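You operate a simulated robot arm through the tools that you are given. There is no shell and no other tool. Be economical: measure what you need, move in short steps, check, and stop when the job is done.

The job below is to be done with a simulated robot arm. You get a single attempt, and the scene is never put back.

Task
Fetch the electrode marked "R" from the top of the short steel bench and set it in the green bin. Take the slot nut and put it in the silver basket. Put the pallet block marked "965" from the top of the microscope bench on the plate there and the pallet block labelled "926" on the top of the short steel bench. Put the orange cap in the white tray. Set the white microscope peg to 40x. Put the card that says "602" from the top of the microscope bench on the shelf of the short blue stand and the card marked "257" on the cardboard on the low table. The order is free. The white microscope peg goes clockwise seen from above, to its stop.
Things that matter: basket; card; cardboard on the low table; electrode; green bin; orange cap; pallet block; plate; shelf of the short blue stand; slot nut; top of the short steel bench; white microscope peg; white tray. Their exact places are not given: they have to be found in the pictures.

It is judged by the outcome, as a careful person would: the job done as asked, and still so three seconds after it is handed in. It fails if anything else is knocked over, pushed out of place, dropped, spilled or broken. Lids that push on must go on centred and level and be pressed home; caps that screw on are set level and turned clockwise until they are tight.

Robot
A 7-joint arm with a two-finger gripper on a trunk, on a base that drives. Base frame: it is fixed to the floor where the robot stands at the start and does not move with it; the origin is under the middle of the robot, x ahead of it, y to its left, z up; the surface under the hand at the start is at about z = 780. Readings come in mm, degrees, newtons and seconds.
With the tool pointing down near the work surface it reaches from about 100 to 580 mm from the robot's upright axis, wherever it stands. Its first joint turns from -143.0 to 143.0 degrees. Places, roughly: basket (13x15x7 cm) [800, -100, 800]; card [3250, 250, 750]; cardboard on the low table [4500, 3500, 500]; electrode [500, 250, 750]; green bin (20x15x6 cm) [500, 300, 800]; orange cap (5x5x4 cm) [2800, -400, 800]; pallet block [3500, 250, 750]; plate [3500, 250, 750]; shelf of the short blue stand [3200, 2200, 300]; slot nut (3x3x3 cm) [800, 400, 800]; top of the short steel bench [800, 600, 800]; white microscope peg [3000, 100, 1000]; white tray (24x32 cm) [600, -3700, 800]. Payload 1.47 kg.
The TCP is the grasp point between the finger pads, 16 mm short of the fingertips. In the tool frame z runs along the fingers and y along their closing line. The gripper opens to 87 mm. The gripper's body begins 55 mm behind the TCP.
Orientation is that of the tool frame in the base frame, as a unit quaternion [w, x, y, z]. With the fingers straight down and closing along the base's y, the tool's x points along the base's -x, its y along +y and its z along -z.

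Tools
- The arm moves only by the tool servo_tool. Its arguments are lists of equal length, an entry for each row: "jaw": the closure in counts, from 0 (fully open) to 255 (shut); "xyz": the shift along the base's x, y, z in mm, a list of three; "rotation": the turn, a rotation vector about the base's x, y, z in degrees, a list of three. In form: {"jaw": [jaw, ...], "xyz": [[x, y, z], ...], "rotation": [[rx, ry, rz], ...]}. A call has 1 to 10 rows; each row is the pose to reach, as a shift and turn from the pose commanded when the call began. Each row takes 0.2 s and may step no farther than 50 mm and 8.6 degrees from the row before; otherwise, or with a gripper value out of range, the whole call is refused. Where a pose cannot be reached the arm comes as near as it can. A force on the tool above 40 N (or 10 N above the force at the start of the call, whichever is more), or a blocked arm, ends the call early, and 0.2 s more pass. The fingers move at their own pace (about 45 mm/s each) and stop on an object; they squeeze with about 26 N. The grip force told is the motor's: it shows also when the fingers shut on nothing. Time passes only in rows, and 0.2 s behind the last, so rows that repeat a pose let the fingers close. It gives the time, the measured TCP pose, the force on the tool (base axes), the opening and the grip force at its end, in the units of the frame above (readings bear some noise), with the torque about the TCP (base axes, N m) and any sound that the robot's microphone picked up, and new pictures: "views" is both (left out), scene, wrist or none.
- Cameras (640 x 400 px; columns grow to the right, rows downward): "scene" is now at [138.4, 1.3, 1470.7]; the picture's right is [0.01, -1.00, 0.00], its down [-0.85, -0.01, -0.53] and it looks along [0.53, 0.01, -0.85] (base axes); focal length 274 px, centre (320, 200). "wrist" rides on the gripper at [73, 12, -90] in the tool frame; the picture's right is [-0.16, 0.99, 0.00], its down [-0.72, -0.12, -0.68] and it looks along [-0.67, -0.11, 0.73] (tool axes); focal length 247 px, centre (320, 200).
- slide_trunk(by): slides the trunk up (or, below 0, down) by that many mm; the arm and the scene camera ride with it, the base frame stays. It gives what a move gives, with no picture.
- drive_base(legs): drives the robot by 1 to 6 legs, each [ahead, left, turn to the left] in mm, mm and degrees, along the robot's own axes; the way and the turn of a leg run together, so that a leg with both is an arc; at most 1500 mm and 180 degrees a leg. The arm and the cameras ride along, it lands a little off, and it stops where it bumps. It gives what a move gives, and a new picture of the scene camera.
- pan_tilt(pan, tilt): turns the head with the scene camera to pan (to the left, within 86 degrees either way) and tilt (down, from -29 to 69), counted from straight ahead of the robot. It gives what a move gives, and a new picture of the scene camera.
- pixel_to_xyz(camera, pixels): for up to 12 pixels [column, row] of the newest picture of that camera ("zoom" is the newest enlarged one), the place [x, y, z] in the base frame of the surface seen there, good to about 3 mm. The clock stands still meanwhile.
- zoom(camera, box): a new picture of the part [left, top, right, bottom] of that camera's present view, enlarged. The clock stands still meanwhile.
- job_done(): hands the job in; it is judged then, once.

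Work in short steps. Measure before you move; look again where a grasp or a placing could have gone wrong, and mend it. You have 145 turns and 260 pictures in all, those below and enlarged ones among them. Open the gripper and draw the arm clear of the work before you hand the job in, unless the task says otherwise; then end with one line.

The tools are called after "Emit:" as a command line: name --argument value ..., lists and objects as JSON in quotes. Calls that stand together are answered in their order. servo_tool: Moves the arm, as the interface text tells. Its arguments: {"type":"object","properties":{"jaw":{"type":"array"},"xyz":{"type":"array"},"rotation":{"type":"array"},"views":{"type":"string","enum":["both","scene","wrist","none"]}},"required":["jaw","xyz","rotation"]} The other tools are called the same way: slide_trunk (by) slides the trunk up or down; drive_base (legs) drives the base; pan_tilt (pan, tilt) turns the head that bears the scene camera; pixel_to_xyz (camera, pixels) gives the place of the surface under pixels of a picture; zoom (camera, box) takes an enlarged picture of a part of a camera's view; job_done () hands the job in.

At the start:

```text
t: 0.0
ee_pos: [348.5, 259.1, 1104.1]
tool_rot: [0.0, -0.001, 1.0, 0.0]
force: [0.0, 0.1, -0.8]
ft_torque: [-0.03, 0.02, -0.01]
width: 87.1
grasp_force: 0.1
trunk travel left (down, up): [-825.0, 415.0]
robot x, y, heading: [-0.9, 0.9, 0.2]
head pan, tilt: [0.7, 58.3]
```

scene: 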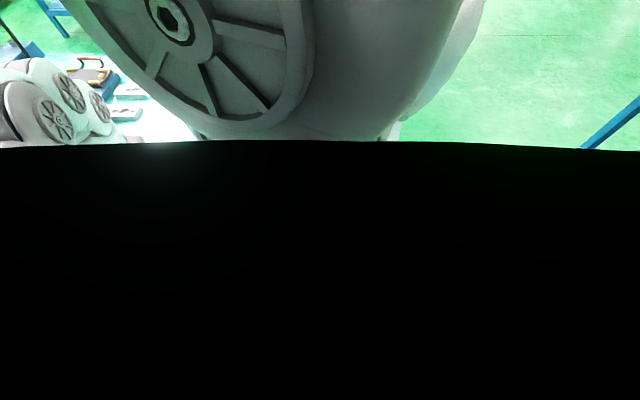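
wrist: 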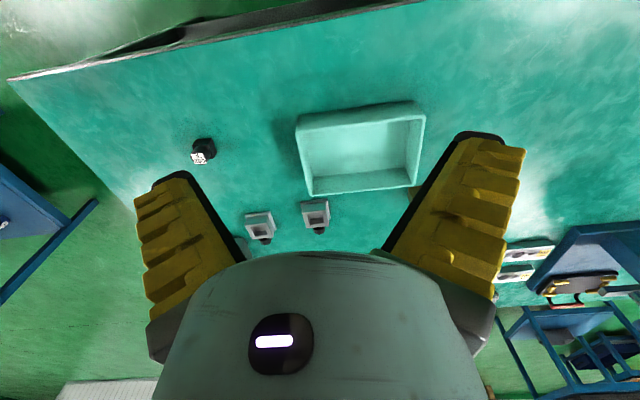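

The wrist picture shows a bench with a bin (360,150), a small item (203,152) and two things at (260,225) and (316,215). I enlarge and measure, and turn the head to look around.

Emit:
zoom --camera "wrist" --box '[160, 80, 440, 255]'

Emit:
pixel_to_xyz --camera "wrist" --pixels '[[203, 152], [260, 220], [265, 238], [316, 210], [319, 230], [360, 150], [310, 190], [415, 185], [422, 108], [300, 120], [530, 250], [10, 80]]'

Emit:
pan_tilt --pan 60 --tilt 35

```text
2.29 times, centred on (300, 168) of wrist
```

zoom: 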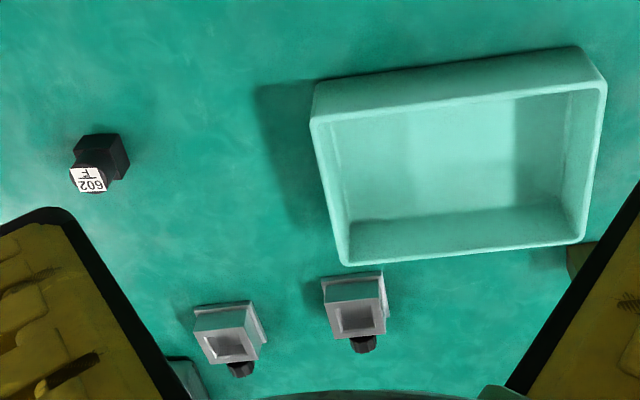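

```text
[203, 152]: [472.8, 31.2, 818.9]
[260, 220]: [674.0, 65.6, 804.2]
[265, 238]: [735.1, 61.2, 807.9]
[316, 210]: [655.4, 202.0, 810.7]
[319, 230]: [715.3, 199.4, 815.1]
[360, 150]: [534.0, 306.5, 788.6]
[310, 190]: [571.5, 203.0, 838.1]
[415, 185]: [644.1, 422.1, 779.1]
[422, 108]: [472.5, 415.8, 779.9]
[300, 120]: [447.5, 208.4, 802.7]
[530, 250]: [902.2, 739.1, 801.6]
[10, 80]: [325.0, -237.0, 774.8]
```

```text
t: 1.3
ee_pos: [347.0, 258.2, 1103.4]
tool_rot: [0.0, 0.0, 1.0, 0.0]
force: [0.1, 0.4, 0.3]
ft_torque: [-0.01, 0.02, 0.01]
width: 87.0
grasp_force: 0.1
trunk travel left (down, up): [-825.0, 415.0]
robot x, y, heading: [5.8, 2.1, 0.1]
head pan, tilt: [60.0, 35.0]
```

scene: 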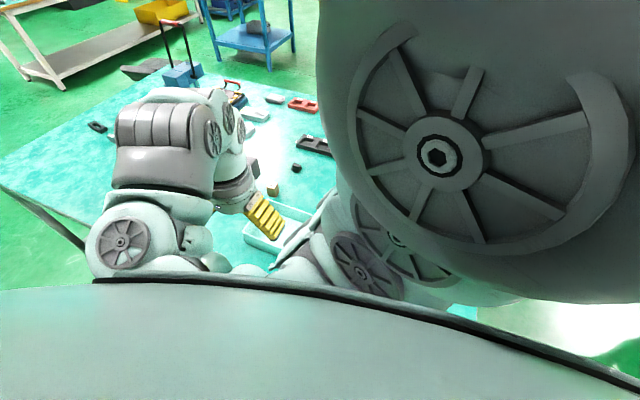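

The arm hides the bench from the head. I shift the hand to the right to open the view.

Emit:
servo_tool --jaw '[0, 0, 0, 0, 0, 0, 0, 0, 0, 0]' --xyz '[[0, -45, 0], [0, -90, 0], [0, -135, 0], [0, -180, 0], [0, -225, 0], [0, -270, 0], [0, -315, 0], [0, -360, 0], [0, -405, 0], [0, -450, 0]]' --rotation '[[0, 0, 0], [0, 0, 0], [0, 0, 0], [0, 0, 0], [0, 0, 0], [0, 0, 0], [0, 0, 0], [0, 0, 0], [0, 0, 0], [0, 0, 0]]'

```text
t: 3.5
ee_pos: [386.1, -202.4, 1113.3]
tool_rot: [0.0, -0.001, 1.0, 0.0]
force: [-0.9, -0.2, 0.4]
ft_torque: [-0.02, -0.01, -0.01]
width: 87.0
grasp_force: 0.1
out of reach, approached as far as the arm can: row 1, 2, 3, 4, 5, 6, 7, 8, 9, 10
trunk travel left (down, up): [-825.0, 415.0]
robot x, y, heading: [2.1, -4.0, 0.1]
head pan, tilt: [60.0, 35.0]
```

scene: 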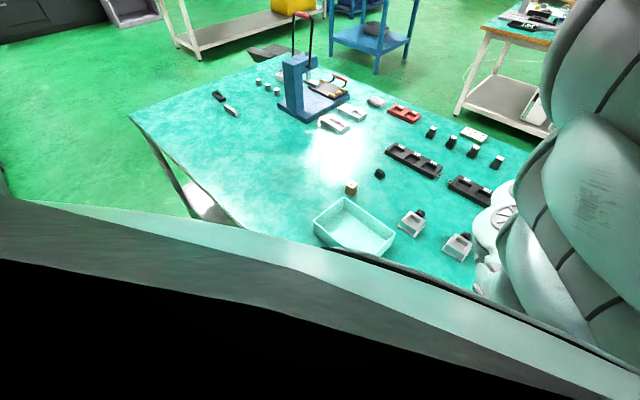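
wrist: 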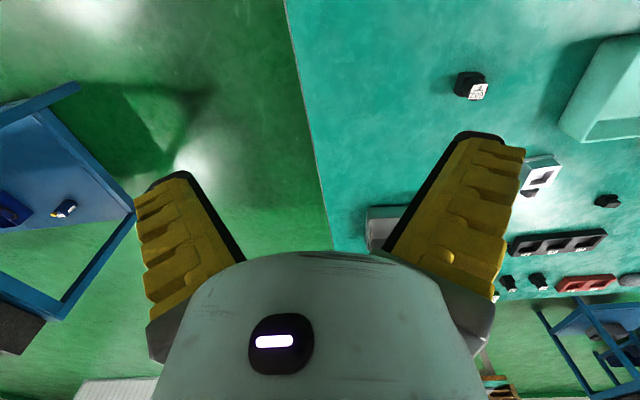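

Good view now. I enlarge the bench area.

Emit:
zoom --camera "scene" --box '[310, 80, 530, 270]'

Emit:
zoom --camera "scene" --box '[380, 110, 520, 200]'

Emit:
zoom --camera "scene" --box '[200, 60, 360, 160]'

Emit:
zoom --camera "wrist" --box '[440, 60, 640, 310]'

```text
2.11 times, centred on (420, 175) of scene
```

zoom: 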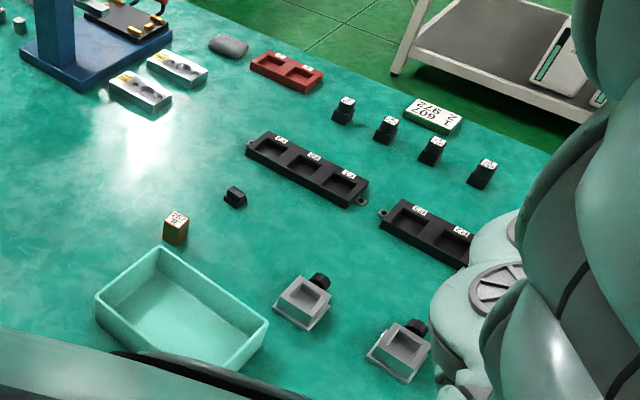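

```text
4.44 times, centred on (450, 155) of scene
```

zoom: 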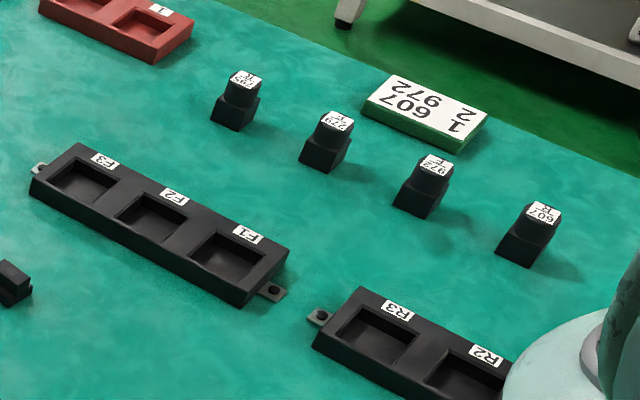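

```text
4.00 times, centred on (280, 110) of scene
```

zoom: 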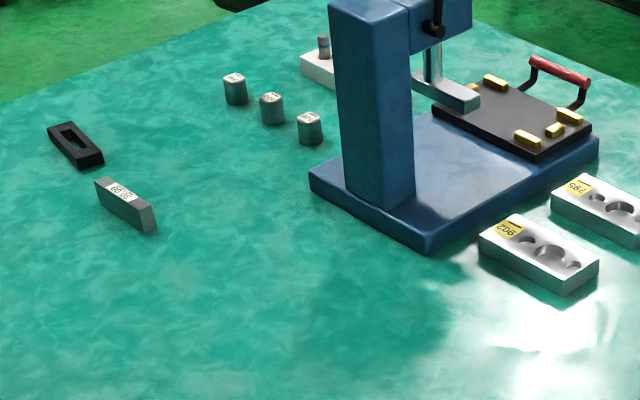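

```text
1.60 times, centred on (540, 185) of wrist
```

zoom: 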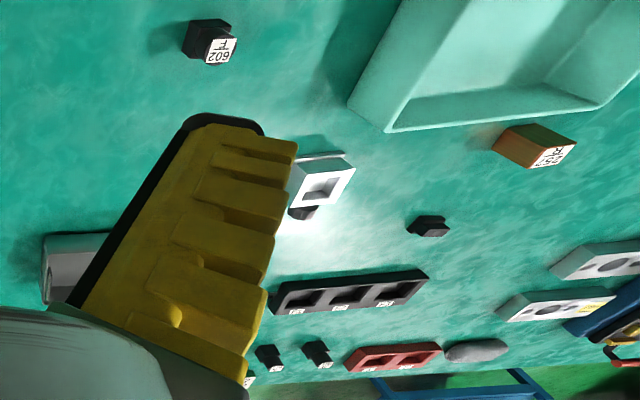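

I read the labels one by one.

Emit:
zoom --camera "scene" --box '[420, 120, 460, 145]'

Emit:
zoom --camera "scene" --box '[464, 138, 512, 168]'

Emit:
zoom --camera "scene" --box '[334, 175, 374, 200]'

Emit:
zoom --camera "wrist" --box '[446, 60, 494, 110]'

Emit:
pixel_to_xyz --camera "scene" --pixels '[[432, 127], [452, 138], [475, 147], [500, 158], [351, 185], [380, 173], [420, 157], [480, 185], [352, 225], [320, 215], [394, 236], [353, 202]]'

```text
16.00 times, centred on (440, 132) of scene
```

zoom: 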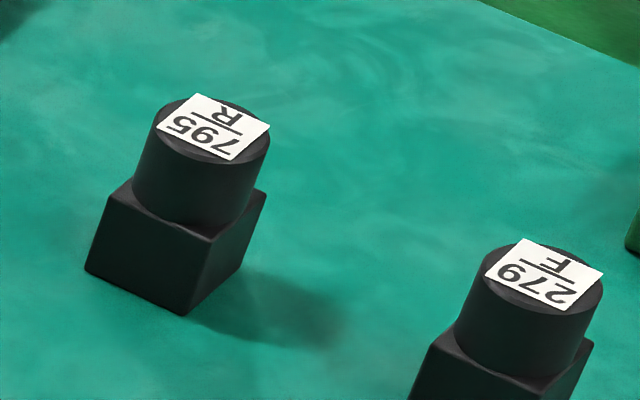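

```text
13.33 times, centred on (488, 153) of scene
```

zoom: 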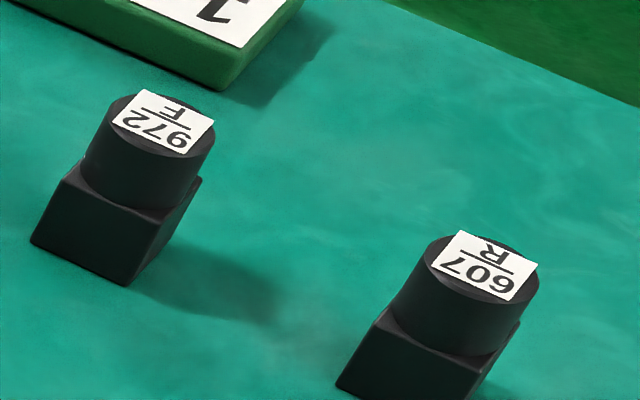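

```text
16.00 times, centred on (354, 188) of scene
```

zoom: 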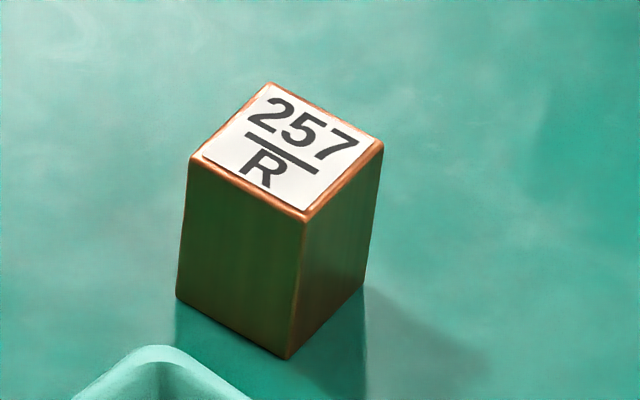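

```text
8.00 times, centred on (470, 85) of wrist
```

zoom: 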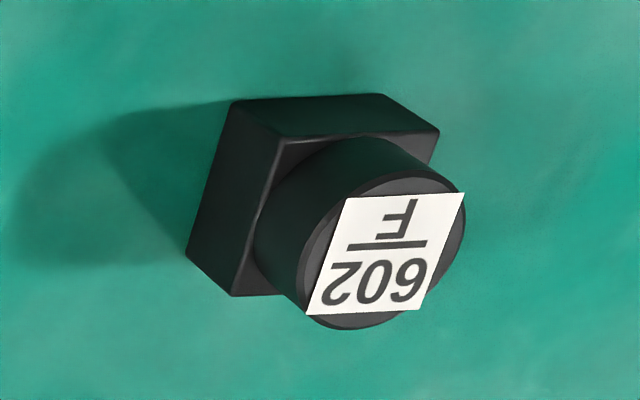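

```text
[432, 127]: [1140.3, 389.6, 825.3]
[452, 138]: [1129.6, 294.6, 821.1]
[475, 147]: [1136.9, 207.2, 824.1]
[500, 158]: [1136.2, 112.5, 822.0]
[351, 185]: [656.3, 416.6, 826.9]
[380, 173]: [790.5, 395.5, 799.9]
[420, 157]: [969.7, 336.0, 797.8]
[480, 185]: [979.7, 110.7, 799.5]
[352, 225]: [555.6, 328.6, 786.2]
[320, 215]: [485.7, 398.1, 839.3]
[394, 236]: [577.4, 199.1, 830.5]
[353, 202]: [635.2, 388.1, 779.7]
```

The copper electrode 257 R is at about (656,416); the slot nut is the black piece at (790,395). I measure the electrode's top corners and the slot nut closely.

Emit:
pixel_to_xyz --camera "scene" --pixels '[[350.8, 181], [357.3, 184], [353, 188], [346.5, 185], [351.8, 184.5]]'

Emit:
zoom --camera "scene" --box '[360, 160, 400, 185]'

Emit:
pixel_to_xyz --camera "zoom" --pixels '[[320, 200], [250, 200], [400, 200], [320, 150], [320, 260]]'

Emit:
pixel_to_xyz --camera "wrist" --pixels '[[370, 225], [395, 212], [370, 245], [370, 208], [385, 235]]'

```text
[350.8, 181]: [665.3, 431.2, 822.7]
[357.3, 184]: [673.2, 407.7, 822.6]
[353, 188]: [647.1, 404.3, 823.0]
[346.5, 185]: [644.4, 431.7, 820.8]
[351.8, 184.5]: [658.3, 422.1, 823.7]
```

```text
16.00 times, centred on (380, 172) of scene
```

zoom: 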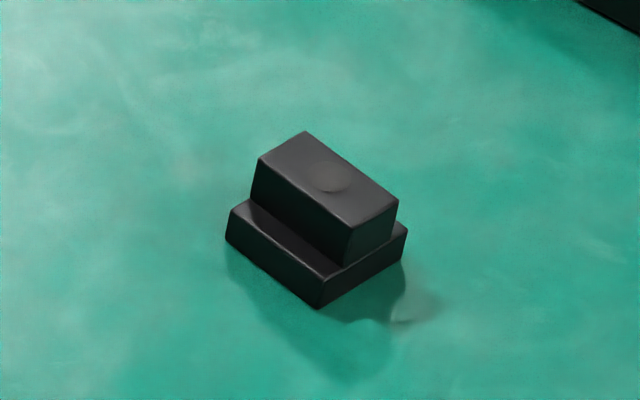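

```text
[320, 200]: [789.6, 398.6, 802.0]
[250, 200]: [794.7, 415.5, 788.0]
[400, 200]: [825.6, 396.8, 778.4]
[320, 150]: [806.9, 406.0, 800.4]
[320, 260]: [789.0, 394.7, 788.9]
```

```text
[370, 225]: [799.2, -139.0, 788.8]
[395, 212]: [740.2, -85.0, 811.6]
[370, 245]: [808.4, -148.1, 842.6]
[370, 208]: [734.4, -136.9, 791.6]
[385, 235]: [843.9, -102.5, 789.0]
```

Targets are beyond reach, so I drive left in front of the electrode, then ahead until near the bench.

Emit:
drive_base --legs '[[0, 420, 0], [120, 0, 0]]'

```text
t: 7.0
ee_pos: [506.3, 231.4, 1112.0]
tool_rot: [0.0, -0.002, 1.0, 0.0]
force: [0.8, 0.5, -0.1]
ft_torque: [-0.02, 0.0, -0.02]
width: 86.8
grasp_force: 0.1
trunk travel left (down, up): [-825.0, 415.0]
robot x, y, heading: [119.2, 432.2, 0.1]
head pan, tilt: [60.0, 35.0]
```

scene: 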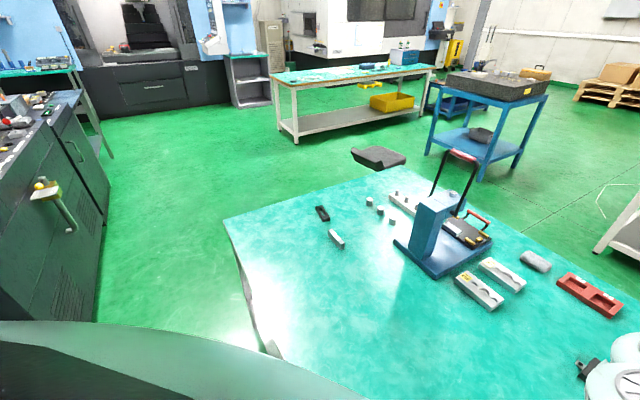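

No bump; I try another 100 mm ahead so that the slot nut is in reach too.

Emit:
drive_base --legs '[[100, 0, 0]]'

Emit:
pan_tilt --pan 0 --tilt 50

```text
t: 8.1
ee_pos: [606.8, 230.7, 1112.8]
tool_rot: [-0.001, -0.001, 1.0, 0.0]
force: [-0.4, 0.4, -0.1]
ft_torque: [-0.01, -0.01, 0.03]
width: 87.0
grasp_force: 0.1
trunk travel left (down, up): [-825.0, 415.0]
robot x, y, heading: [222.0, 430.3, 0.1]
head pan, tilt: [60.0, 35.0]
```

scene: 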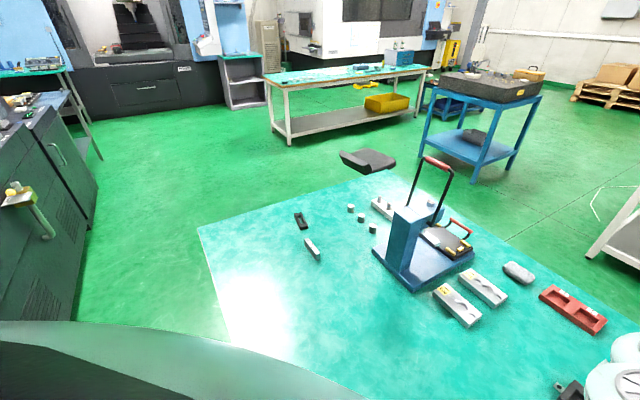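

```text
t: 9.4
ee_pos: [606.0, 231.0, 1111.7]
tool_rot: [0.0, -0.001, 1.0, 0.0]
force: [-0.3, 0.6, 1.4]
ft_torque: [0.0, -0.02, -0.02]
width: 87.2
grasp_force: 0.0
trunk travel left (down, up): [-825.0, 415.0]
robot x, y, heading: [221.2, 433.0, 0.4]
head pan, tilt: [0.0, 50.0]
```

scene: 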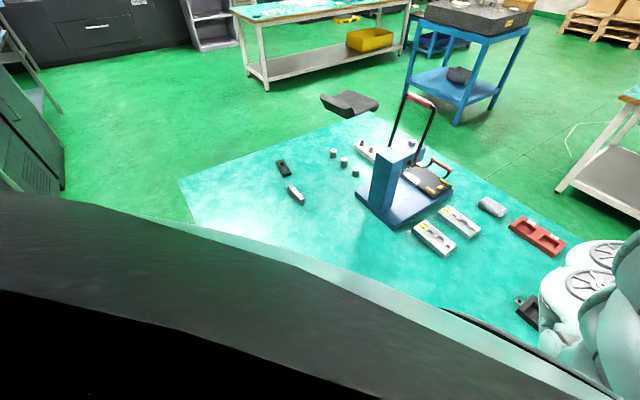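

No bump. I bring the hand above the electrode at a safe height and look.

Emit:
servo_tool --jaw '[0, 0, 0, 0, 0]' --xyz '[[0, 40, -10], [0, 80, -30], [0, 120, -60], [0, 150, -100], [0, 180, -140]]' --rotation '[[0, 0, 0], [0, 0, 0], [0, 0, 0], [0, 0, 0], [0, 0, 0]]'

```text
t: 10.6
ee_pos: [607.6, 411.0, 967.2]
tool_rot: [-0.001, 0.0, 1.0, -0.002]
force: [0.9, 0.5, -0.6]
ft_torque: [0.0, 0.01, 0.02]
width: 87.0
grasp_force: 0.0
out of reach, approached as far as the arm can: row 1, 2, 3, 4, 5
trunk travel left (down, up): [-825.0, 415.0]
robot x, y, heading: [220.6, 431.6, 0.3]
head pan, tilt: [0.0, 50.0]
```

scene: 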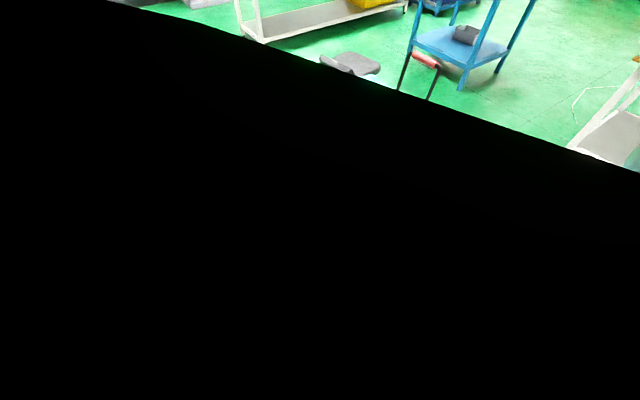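
wrist: 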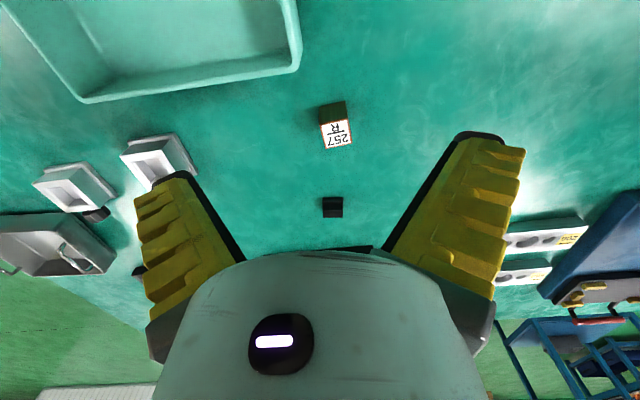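

I measure the electrode and bin corner from this view.

Emit:
zoom --camera "wrist" --box '[260, 50, 420, 150]'

Emit:
pixel_to_xyz --camera "wrist" --pixels '[[321, 126], [350, 120], [325, 148], [352, 144], [337, 134], [298, 68], [80, 100], [333, 200], [333, 213], [290, 5], [10, 10]]'

```text
4.00 times, centred on (340, 100) of wrist
```

zoom: 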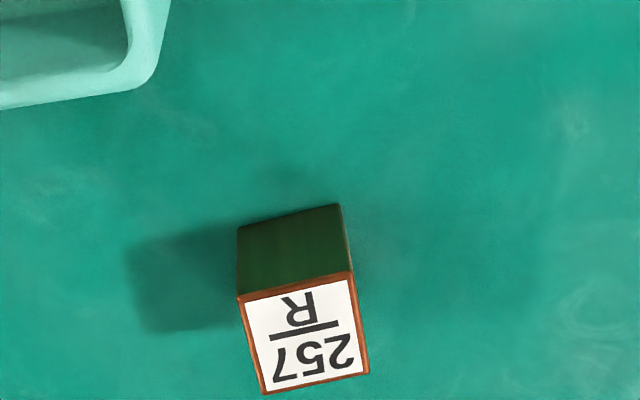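

```text
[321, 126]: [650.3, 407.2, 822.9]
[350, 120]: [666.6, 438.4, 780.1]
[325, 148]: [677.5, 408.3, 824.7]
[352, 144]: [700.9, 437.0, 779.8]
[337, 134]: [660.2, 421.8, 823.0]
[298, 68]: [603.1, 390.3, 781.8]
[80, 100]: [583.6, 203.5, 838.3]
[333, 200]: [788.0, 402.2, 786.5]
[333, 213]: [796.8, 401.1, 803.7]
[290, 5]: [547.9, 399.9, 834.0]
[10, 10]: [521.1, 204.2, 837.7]
```

Electrode top centre ≈ (661,421,823). I descend over it with the jaws along y.

Emit:
servo_tool --jaw '[0, 0, 0, 0, 0, 0]' --xyz '[[20, 5, -30], [40, 10, -60], [53, 10, -90], [53, 10, -120], [53, 10, -150], [53, 10, -160]]' --rotation '[[0, 0, 0], [0, 0, 0], [0, 0, 0], [0, 0, 0], [0, 0, 0], [0, 0, 0]]'

```text
t: 12.0
ee_pos: [664.0, 421.5, 808.0]
tool_rot: [0.0, 0.0, 1.0, 0.0]
force: [0.7, 0.1, 0.6]
ft_torque: [0.03, 0.01, 0.01]
width: 87.1
grasp_force: 0.1
trunk travel left (down, up): [-825.0, 415.0]
robot x, y, heading: [218.8, 430.1, 0.0]
head pan, tilt: [0.0, 50.0]
```

scene: 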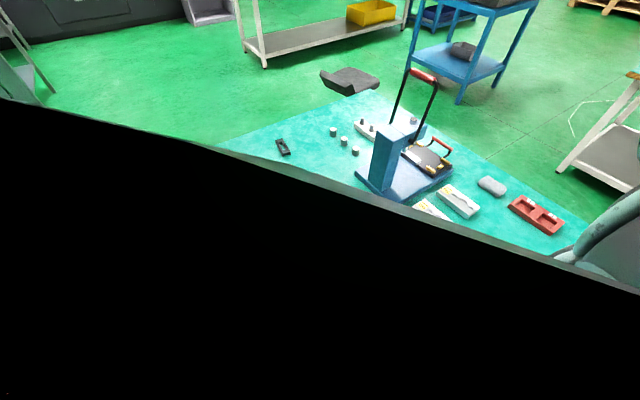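
wrist: 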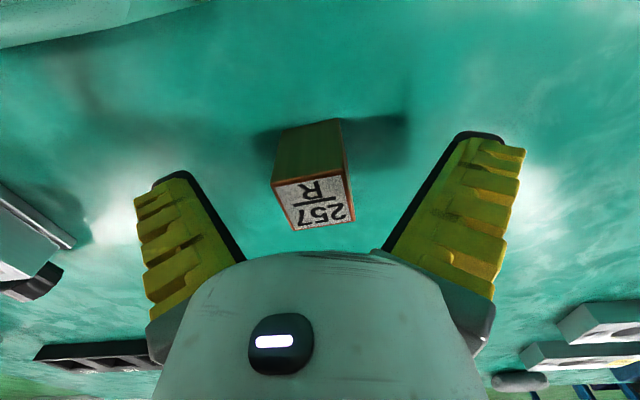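

The block sits between the fingers; I close and lift.

Emit:
servo_tool --jaw '[255, 255, 255, 255, 255, 255, 255, 255, 255, 255]' --xyz '[[0, 0, 0], [0, 0, 0], [0, 0, 0], [0, 0, 0], [0, 0, 0], [0, 0, 0], [0, 0, 25], [0, 0, 60], [0, 0, 90], [0, 0, 110]]' --rotation '[[0, 0, 0], [0, 0, 0], [0, 0, 0], [0, 0, 0], [0, 0, 0], [0, 0, 0], [0, 0, 0], [0, 0, 0], [0, 0, 0], [0, 0, 0]]' --views "wrist"

```text
t: 14.2
ee_pos: [662.0, 421.1, 920.4]
tool_rot: [-0.001, -0.002, 1.0, 0.0]
force: [0.4, -1.5, 0.2]
ft_torque: [0.0, 0.0, 0.03]
width: 0.0
grasp_force: 25.3
trunk travel left (down, up): [-825.0, 415.0]
robot x, y, heading: [218.8, 429.9, 0.0]
head pan, tilt: [0.0, 50.0]
```

wrist: 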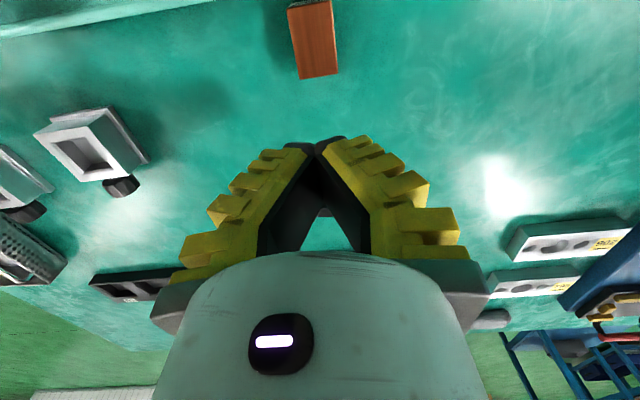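

The grasp slipped: width 0 and the block now lies near (315,40). I measure it.

Emit:
zoom --camera "wrist" --box '[240, 0, 400, 100]'

Emit:
pixel_to_xyz --camera "wrist" --pixels '[[292, 8], [330, 4], [301, 76], [337, 72], [314, 40], [350, 40], [320, 150]]'

```text
4.00 times, centred on (320, 50) of wrist
```

zoom: 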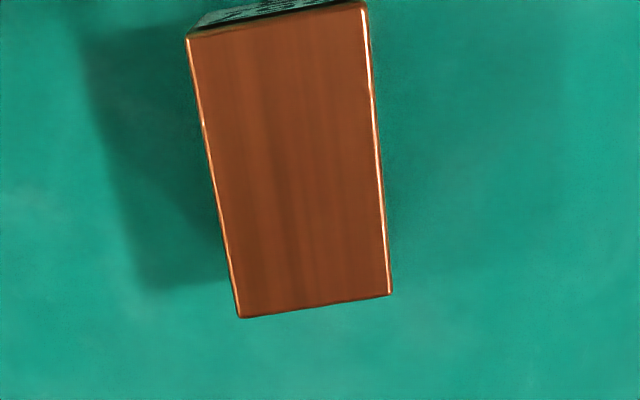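

```text
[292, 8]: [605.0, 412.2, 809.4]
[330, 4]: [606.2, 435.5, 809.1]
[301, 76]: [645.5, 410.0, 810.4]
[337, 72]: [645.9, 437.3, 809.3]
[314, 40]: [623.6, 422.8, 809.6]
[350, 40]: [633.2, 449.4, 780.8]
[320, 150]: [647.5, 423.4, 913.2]
```

It toppled towards the bin and lies flat: centre ≈(626,423), top z 810, 26 mm across y. I regrasp with partly closed jaws, slowly.

Emit:
servo_tool --jaw '[100, 100, 100, 100, 100, 100, 100, 100]' --xyz '[[0, 2, 0], [-15, 2, 0], [-33, 2, 0], [-33, 2, -30], [-33, 2, -60], [-33, 2, -90], [-33, 2, -110], [-33, 2, -120]]' --rotation '[[0, 0, 0], [0, 0, 0], [0, 0, 0], [0, 0, 0], [0, 0, 0], [0, 0, 0], [0, 0, 0], [0, 0, 0]]' --views "wrist"

Emit:
servo_tool --jaw '[180, 255, 255, 255, 255, 255]' --xyz '[[0, 0, 0], [0, 0, 0], [0, 0, 0], [0, 0, 0], [0, 0, 0], [0, 0, 0]]' --rotation '[[0, 0, 0], [0, 0, 0], [0, 0, 0], [0, 0, 0], [0, 0, 0], [0, 0, 0]]' --views "wrist"

```text
t: 16.0
ee_pos: [630.1, 422.9, 798.2]
tool_rot: [0.0, 0.0, 1.0, -0.001]
force: [0.9, 0.3, 0.7]
ft_torque: [-0.01, 0.0, -0.01]
width: 58.0
grasp_force: 3.4
trunk travel left (down, up): [-825.0, 415.0]
robot x, y, heading: [219.2, 430.0, 0.2]
head pan, tilt: [0.0, 50.0]
```

wrist: 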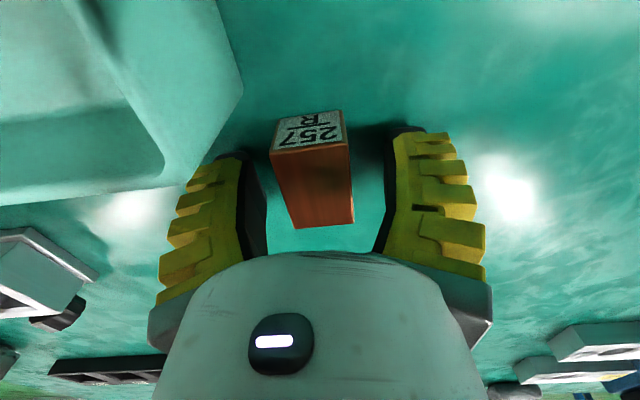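

```text
t: 17.4
ee_pos: [630.1, 423.2, 799.4]
tool_rot: [0.0, -0.001, 1.0, 0.001]
force: [-3.6, -1.0, 13.8]
ft_torque: [-0.01, 0.07, -0.01]
width: 26.8
grasp_force: 26.1
trunk travel left (down, up): [-825.0, 415.0]
robot x, y, heading: [221.1, 433.9, 0.4]
head pan, tilt: [0.0, 50.0]
```

wrist: 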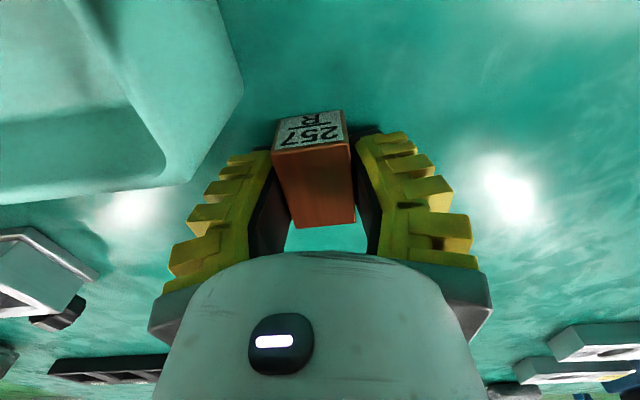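

Held at 26.8 mm. I lift gently.

Emit:
servo_tool --jaw '[255, 255, 255, 255, 255]' --xyz '[[0, 0, 10], [0, 0, 25], [0, 0, 45], [0, 0, 70], [0, 0, 100]]' --rotation '[[0, 0, 0], [0, 0, 0], [0, 0, 0], [0, 0, 0], [0, 0, 0]]' --views "wrist"

```text
t: 18.6
ee_pos: [626.4, 423.7, 899.8]
tool_rot: [-0.001, -0.002, 1.0, 0.0]
force: [-0.1, -0.2, -2.8]
ft_torque: [-0.04, 0.0, -0.02]
width: 20.9
grasp_force: 26.1
trunk travel left (down, up): [-825.0, 415.0]
robot x, y, heading: [221.8, 429.8, -0.1]
head pan, tilt: [0.0, 50.0]
```

wrist: 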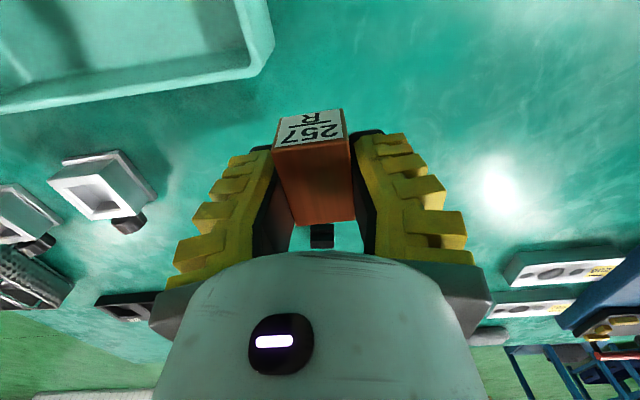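

Held. I carry it over the bin centre (~(535,305)) and look.

Emit:
servo_tool --jaw '[255, 255, 255, 255, 255]' --xyz '[[-20, -25, 0], [-40, -50, 0], [-60, -75, 0], [-80, -100, 0], [-90, -118, 0]]' --rotation '[[0, 0, 0], [0, 0, 0], [0, 0, 0], [0, 0, 0], [0, 0, 0]]' --views "wrist"

```text
t: 19.8
ee_pos: [540.1, 306.1, 898.1]
tool_rot: [0.0, -0.002, 1.0, 0.0]
force: [0.9, 0.3, -3.5]
ft_torque: [-0.03, -0.01, 0.02]
width: 20.6
grasp_force: 26.0
trunk travel left (down, up): [-825.0, 415.0]
robot x, y, heading: [216.7, 432.7, 0.2]
head pan, tilt: [0.0, 50.0]
```

wrist: 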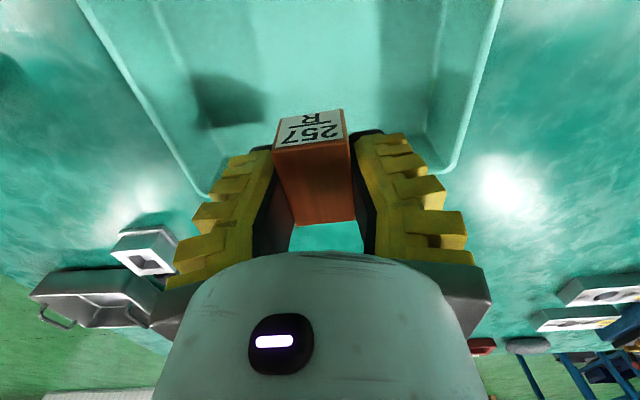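

Within the bin outline; I descend toward the floor (z≈787), stopping on contact.

Emit:
servo_tool --jaw '[255, 255, 255, 255, 255, 255, 255]' --xyz '[[-5, 0, -25], [-5, 0, -50], [-5, 0, -70], [-5, 0, -80], [-5, 0, -86], [-5, 0, -91], [-5, 0, -95]]' --rotation '[[0, 0, 0], [0, 0, 0], [0, 0, 0], [0, 0, 0], [0, 0, 0], [0, 0, 0], [0, 0, 0]]' --views "wrist"

```text
t: 21.4
ee_pos: [532.4, 305.6, 804.6]
tool_rot: [-0.001, -0.002, 1.0, 0.0]
force: [-3.2, 1.1, 14.5]
ft_torque: [0.04, 0.09, -0.03]
width: 26.8
grasp_force: 25.8
trunk travel left (down, up): [-825.0, 415.0]
robot x, y, heading: [221.3, 427.9, 0.3]
head pan, tilt: [0.0, 50.0]
```

wrist: 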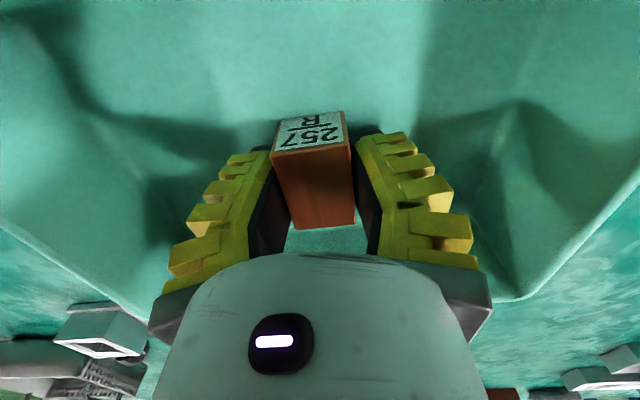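

Contact (14 N). I release and rise.

Emit:
servo_tool --jaw '[100, 60, 60, 60, 60, 60, 60, 0]' --xyz '[[0, 0, 1], [0, 0, 1], [0, 0, 1], [0, 0, 20], [0, 0, 50], [0, 0, 80], [0, 0, 110], [0, 0, 130]]' --rotation '[[0, 0, 0], [0, 0, 0], [0, 0, 0], [0, 0, 0], [0, 0, 0], [0, 0, 0], [0, 0, 0], [0, 0, 0]]' --views "wrist"

```text
t: 23.2
ee_pos: [534.0, 303.7, 934.7]
tool_rot: [0.001, -0.001, 1.0, 0.0]
force: [0.8, 0.3, -0.6]
ft_torque: [0.0, -0.03, 0.02]
width: 86.9
grasp_force: 0.1
trunk travel left (down, up): [-825.0, 415.0]
robot x, y, heading: [220.0, 434.3, -0.0]
head pan, tilt: [0.0, 50.0]
```

wrist: 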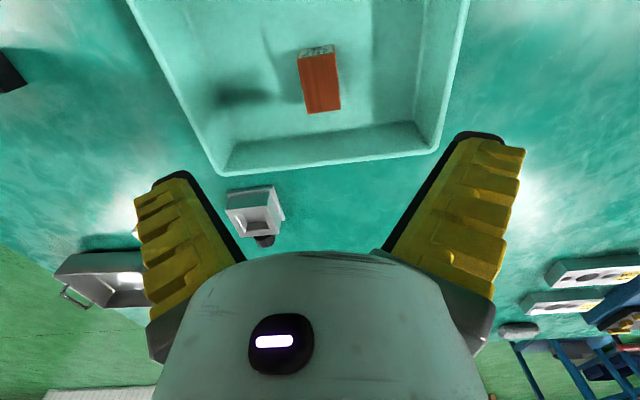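

The electrode lies in the bin. Next the slot nut at ≈(796,401): I edge the base ahead 40 and bring the hand over it.

Emit:
drive_base --legs '[[40, 0, 0]]'

Emit:
servo_tool --jaw '[0, 0, 0, 0]' --xyz '[[45, 25, 0], [90, 50, 0], [130, 75, 0], [160, 97, 0]]' --rotation '[[0, 0, 0], [0, 0, 0], [0, 0, 0], [0, 0, 0]]' --views "wrist"

Emit:
zoom --camera "wrist" --box '[260, 80, 400, 170]'

```text
t: 24.1
ee_pos: [574.3, 304.1, 933.7]
tool_rot: [0.0, -0.001, 1.0, 0.0]
force: [0.2, 0.3, -0.5]
ft_torque: [-0.02, 0.0, 0.01]
width: 86.9
grasp_force: 0.1
trunk travel left (down, up): [-825.0, 415.0]
robot x, y, heading: [261.6, 431.9, 0.2]
head pan, tilt: [0.0, 50.0]
```

scene: 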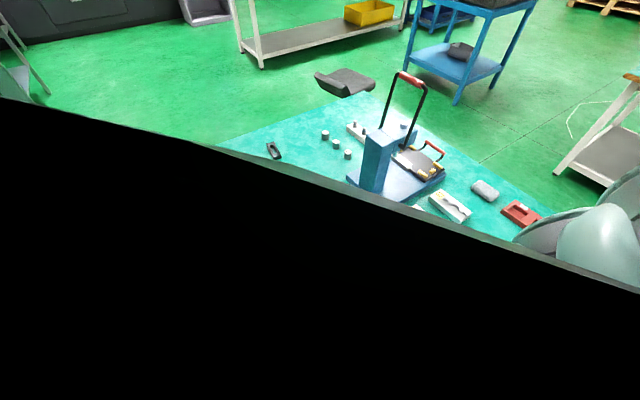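

```text
refused: row 1 steps farther than a row can; nothing moved
```

```text
4.44 times, centred on (330, 125) of wrist
```

zoom: 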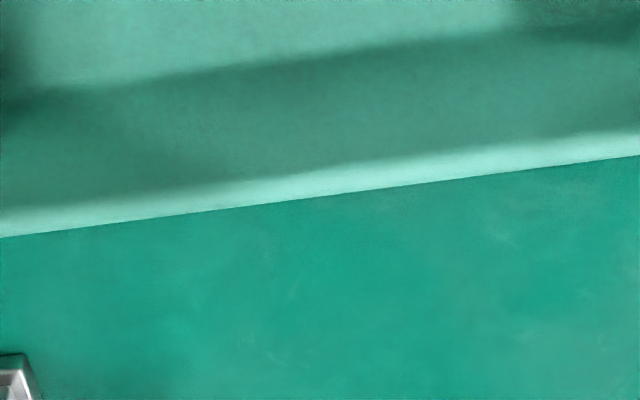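

Step slightly too long; I repeat with smaller rows.

Emit:
servo_tool --jaw '[0, 0, 0, 0, 0]' --xyz '[[35, 20, 0], [70, 40, 0], [105, 60, 0], [140, 80, 0], [170, 97, 0]]' --rotation '[[0, 0, 0], [0, 0, 0], [0, 0, 0], [0, 0, 0], [0, 0, 0]]' --views "wrist"

Emit:
zoom --camera "wrist" --box '[260, 80, 400, 170]'

Emit:
pixel_to_xyz --camera "zoom" --pixels '[[320, 200], [280, 200], [360, 200], [320, 160], [320, 240], [320, 280], [280, 240], [360, 240]]'

```text
t: 25.3
ee_pos: [744.6, 402.1, 933.3]
tool_rot: [-0.002, 0.0, 1.0, -0.001]
force: [-0.7, 0.5, 0.0]
ft_torque: [-0.01, -0.01, 0.0]
width: 87.2
grasp_force: 0.0
trunk travel left (down, up): [-825.0, 415.0]
robot x, y, heading: [259.4, 433.9, 0.3]
head pan, tilt: [0.0, 50.0]
```

wrist: 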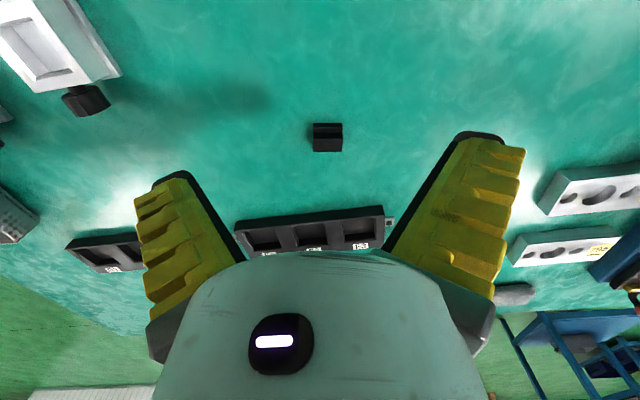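

```text
4.44 times, centred on (330, 125) of wrist
```

zoom: 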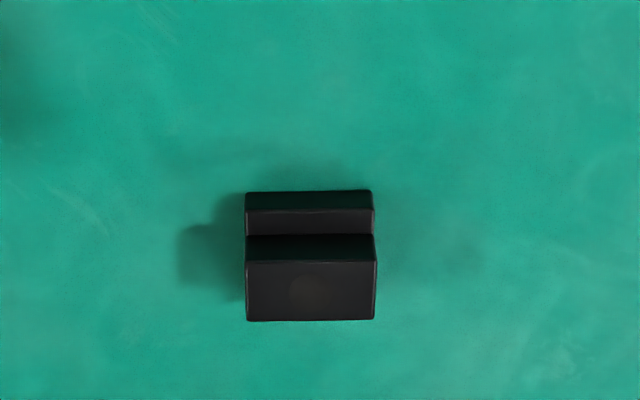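

```text
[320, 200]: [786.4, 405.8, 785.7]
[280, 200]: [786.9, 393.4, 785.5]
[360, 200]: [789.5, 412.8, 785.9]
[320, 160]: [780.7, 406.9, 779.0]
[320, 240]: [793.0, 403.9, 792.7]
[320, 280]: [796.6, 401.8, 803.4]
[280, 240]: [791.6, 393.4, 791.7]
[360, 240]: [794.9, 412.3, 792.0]
```

The slot nut's bar lies along y (28 mm), centre ≈ (799,402). I descend straight over it, jaws along y, and close slowly.

Emit:
servo_tool --jaw '[0, 0, 0, 50, 100, 100, 100]' --xyz '[[20, 0, -20], [40, 0, -45], [54, 0, -80], [54, 0, -105], [54, 0, -125], [54, 0, -132], [54, 0, -136]]' --rotation '[[0, 0, 0], [0, 0, 0], [0, 0, 0], [0, 0, 0], [0, 0, 0], [0, 0, 0], [0, 0, 0]]' --views "wrist"

Emit:
servo_tool --jaw '[160, 200, 255, 255, 255, 255]' --xyz '[[0, 0, 0], [0, 0, 0], [0, 0, 0], [0, 0, 0], [0, 0, 0], [0, 0, 0]]' --rotation '[[0, 0, 0], [0, 0, 0], [0, 0, 0], [0, 0, 0], [0, 0, 0], [0, 0, 0]]' --views "wrist"

```text
t: 26.9
ee_pos: [796.2, 401.7, 798.6]
tool_rot: [0.0, -0.002, 1.0, 0.0]
force: [-0.1, 0.5, 0.3]
ft_torque: [0.0, 0.0, 0.02]
width: 57.9
grasp_force: 4.1
trunk travel left (down, up): [-825.0, 415.0]
robot x, y, heading: [255.9, 434.2, 0.2]
head pan, tilt: [0.0, 50.0]
```

wrist: 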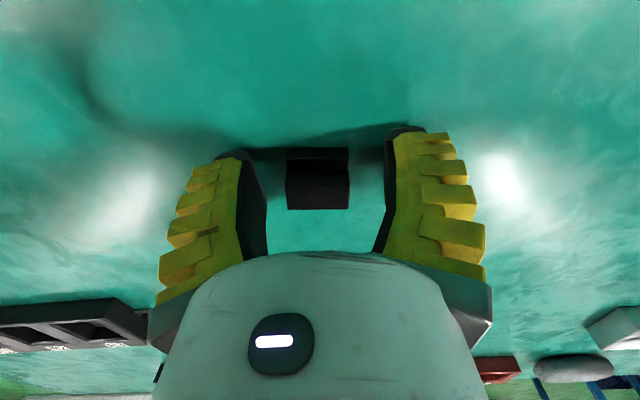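

```text
t: 28.3
ee_pos: [796.2, 401.6, 798.0]
tool_rot: [0.0, -0.002, 1.0, 0.0]
force: [-6.1, 0.9, 13.6]
ft_torque: [0.0, 0.09, 0.03]
width: 26.2
grasp_force: 25.8
trunk travel left (down, up): [-825.0, 415.0]
robot x, y, heading: [256.5, 432.4, 0.1]
head pan, tilt: [0.0, 50.0]
```

wrist: 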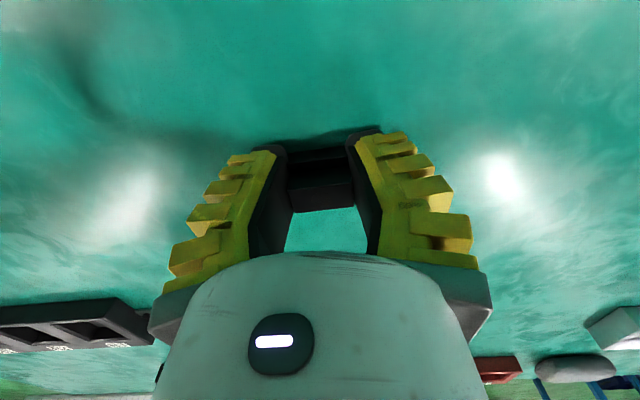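

Gripped at 26.2 mm. Lift gently and check.

Emit:
servo_tool --jaw '[255, 255, 255, 255, 255, 255]' --xyz '[[0, 0, 8], [0, 0, 20], [0, 0, 40], [0, 0, 70], [0, 0, 110], [0, 0, 150]]' --rotation '[[0, 0, 0], [0, 0, 0], [0, 0, 0], [0, 0, 0], [0, 0, 0], [0, 0, 0]]' --views "wrist"

```text
t: 29.7
ee_pos: [798.5, 400.7, 947.8]
tool_rot: [-0.001, 0.0, 1.0, -0.001]
force: [-1.1, -0.7, -1.3]
ft_torque: [0.03, 0.0, -0.02]
width: 20.8
grasp_force: 25.7
trunk travel left (down, up): [-825.0, 415.0]
robot x, y, heading: [257.1, 434.1, 0.3]
head pan, tilt: [0.0, 50.0]
```

wrist: 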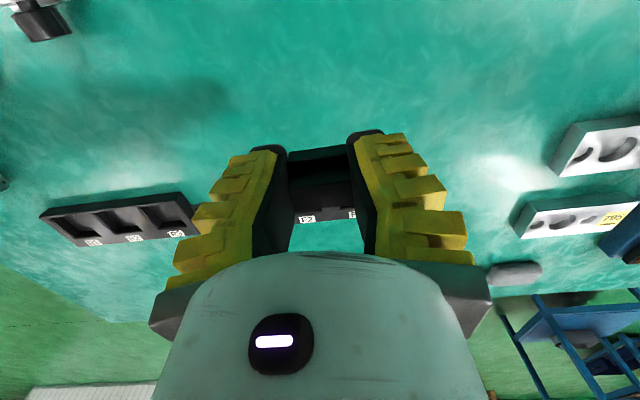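

Held. The basket is at ≈(785,-115); I drive right 330 mm and then look at it.

Emit:
drive_base --legs '[[0, -330, 0]]'

Emit:
servo_tool --jaw '[255, 255, 255]' --xyz '[[-20, -30, 0], [-40, -60, 0], [-60, -95, 0]]' --rotation '[[0, 0, 0], [0, 0, 0], [0, 0, 0]]' --views "wrist"

```text
t: 31.9
ee_pos: [798.2, 70.7, 945.6]
tool_rot: [0.0, 0.001, 1.0, 0.0]
force: [-0.4, -0.6, -1.6]
ft_torque: [0.03, 0.0, -0.01]
width: 20.6
grasp_force: 25.7
trunk travel left (down, up): [-825.0, 415.0]
robot x, y, heading: [258.6, 108.1, -0.1]
head pan, tilt: [0.0, 50.0]
```

scene: 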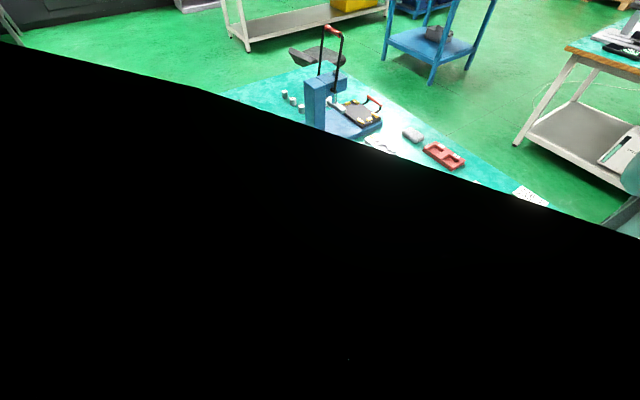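

```text
t: 32.7
ee_pos: [737.6, -24.6, 947.2]
tool_rot: [0.0, 0.001, 1.0, 0.0]
force: [-0.3, -0.2, -0.9]
ft_torque: [-0.04, 0.05, -0.01]
width: 20.6
grasp_force: 26.7
trunk travel left (down, up): [-825.0, 415.0]
robot x, y, heading: [255.2, 103.9, -0.2]
head pan, tilt: [0.0, 50.0]
```

wrist: 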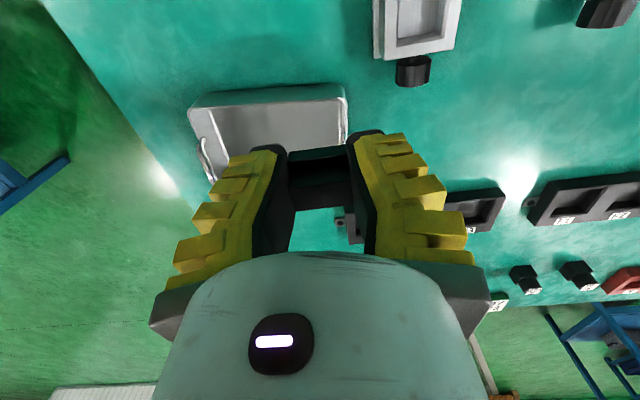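

I measure the basket.

Emit:
pixel_to_xyz --camera "wrist" --pixels '[[192, 108], [340, 95], [346, 140], [205, 170], [270, 130], [220, 175], [270, 95], [212, 145], [245, 115]]'

```text
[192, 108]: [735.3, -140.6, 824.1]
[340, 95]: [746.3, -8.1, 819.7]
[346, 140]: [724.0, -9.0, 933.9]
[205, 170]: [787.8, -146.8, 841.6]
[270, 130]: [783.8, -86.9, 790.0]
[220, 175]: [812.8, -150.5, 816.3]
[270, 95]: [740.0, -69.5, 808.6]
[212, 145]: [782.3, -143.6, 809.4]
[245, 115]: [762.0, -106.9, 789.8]
```

Basket spans y -145…-5, x 735…~865. I go above (790,-75) and lower into it.

Emit:
servo_tool --jaw '[255, 255, 255, 255, 255, 255, 255, 255]' --xyz '[[25, -25, 0], [52, -50, 0], [52, -50, -40], [52, -50, -80], [52, -50, -110], [52, -50, -125], [52, -50, -133], [52, -50, -138]]' --rotation '[[0, 0, 0], [0, 0, 0], [0, 0, 0], [0, 0, 0], [0, 0, 0], [0, 0, 0], [0, 0, 0], [0, 0, 0]]' --views "wrist"

```text
t: 34.5
ee_pos: [779.7, -66.1, 820.0]
tool_rot: [-0.002, 0.001, 1.0, 0.0]
force: [-0.3, -1.8, -0.1]
ft_torque: [0.02, 0.03, 0.01]
width: 20.8
grasp_force: 26.2
out of reach, approached as far as the arm can: row 6, 7, 8
trunk travel left (down, up): [-825.0, 415.0]
robot x, y, heading: [261.5, 105.0, -0.1]
head pan, tilt: [0.0, 50.0]
```

wrist: 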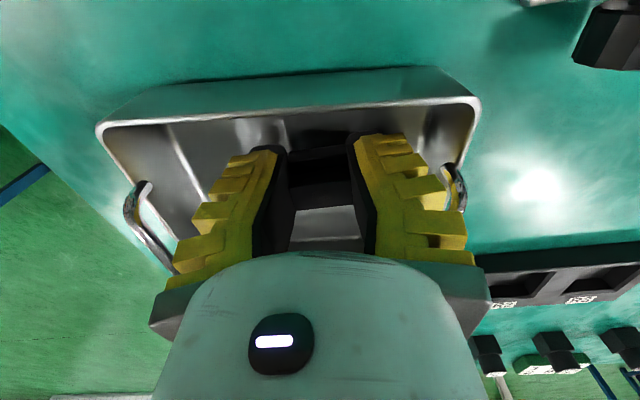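

Just out of arm reach at z 820; I lower the rest with the trunk.

Emit:
slide_trunk --by -12

```text
t: 35.1
ee_pos: [783.4, -67.4, 810.0]
tool_rot: [0.0, 0.001, 1.0, -0.001]
force: [-3.6, 0.3, 11.6]
ft_torque: [0.0, 0.06, 0.0]
width: 23.8
grasp_force: 26.3
trunk travel left (down, up): [-813.0, 427.0]
robot x, y, heading: [261.4, 105.4, -0.4]
head pan, tilt: [0.0, 50.0]
```

Contact felt; release and rise.

Emit:
servo_tool --jaw '[120, 120, 120, 120, 120, 120, 60]' --xyz '[[-3, 0, 1], [-3, 0, 1], [-3, 0, 2], [-3, 0, 30], [-3, 0, 70], [-3, 0, 110], [-10, 0, 140]]' --rotation '[[0, 0, 0], [0, 0, 0], [0, 0, 0], [0, 0, 0], [0, 0, 0], [0, 0, 0], [0, 0, 0]]' --views "wrist"

```text
t: 36.7
ee_pos: [772.1, -66.6, 948.8]
tool_rot: [0.0, 0.002, 1.0, -0.001]
force: [-0.3, -0.1, 0.2]
ft_torque: [0.03, -0.03, 0.02]
width: 70.6
grasp_force: 2.6
trunk travel left (down, up): [-813.0, 427.0]
robot x, y, heading: [258.3, 105.6, -0.3]
head pan, tilt: [0.0, 50.0]
```

wrist: 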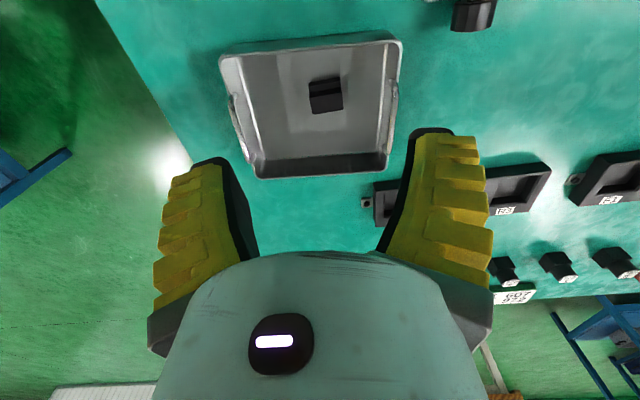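

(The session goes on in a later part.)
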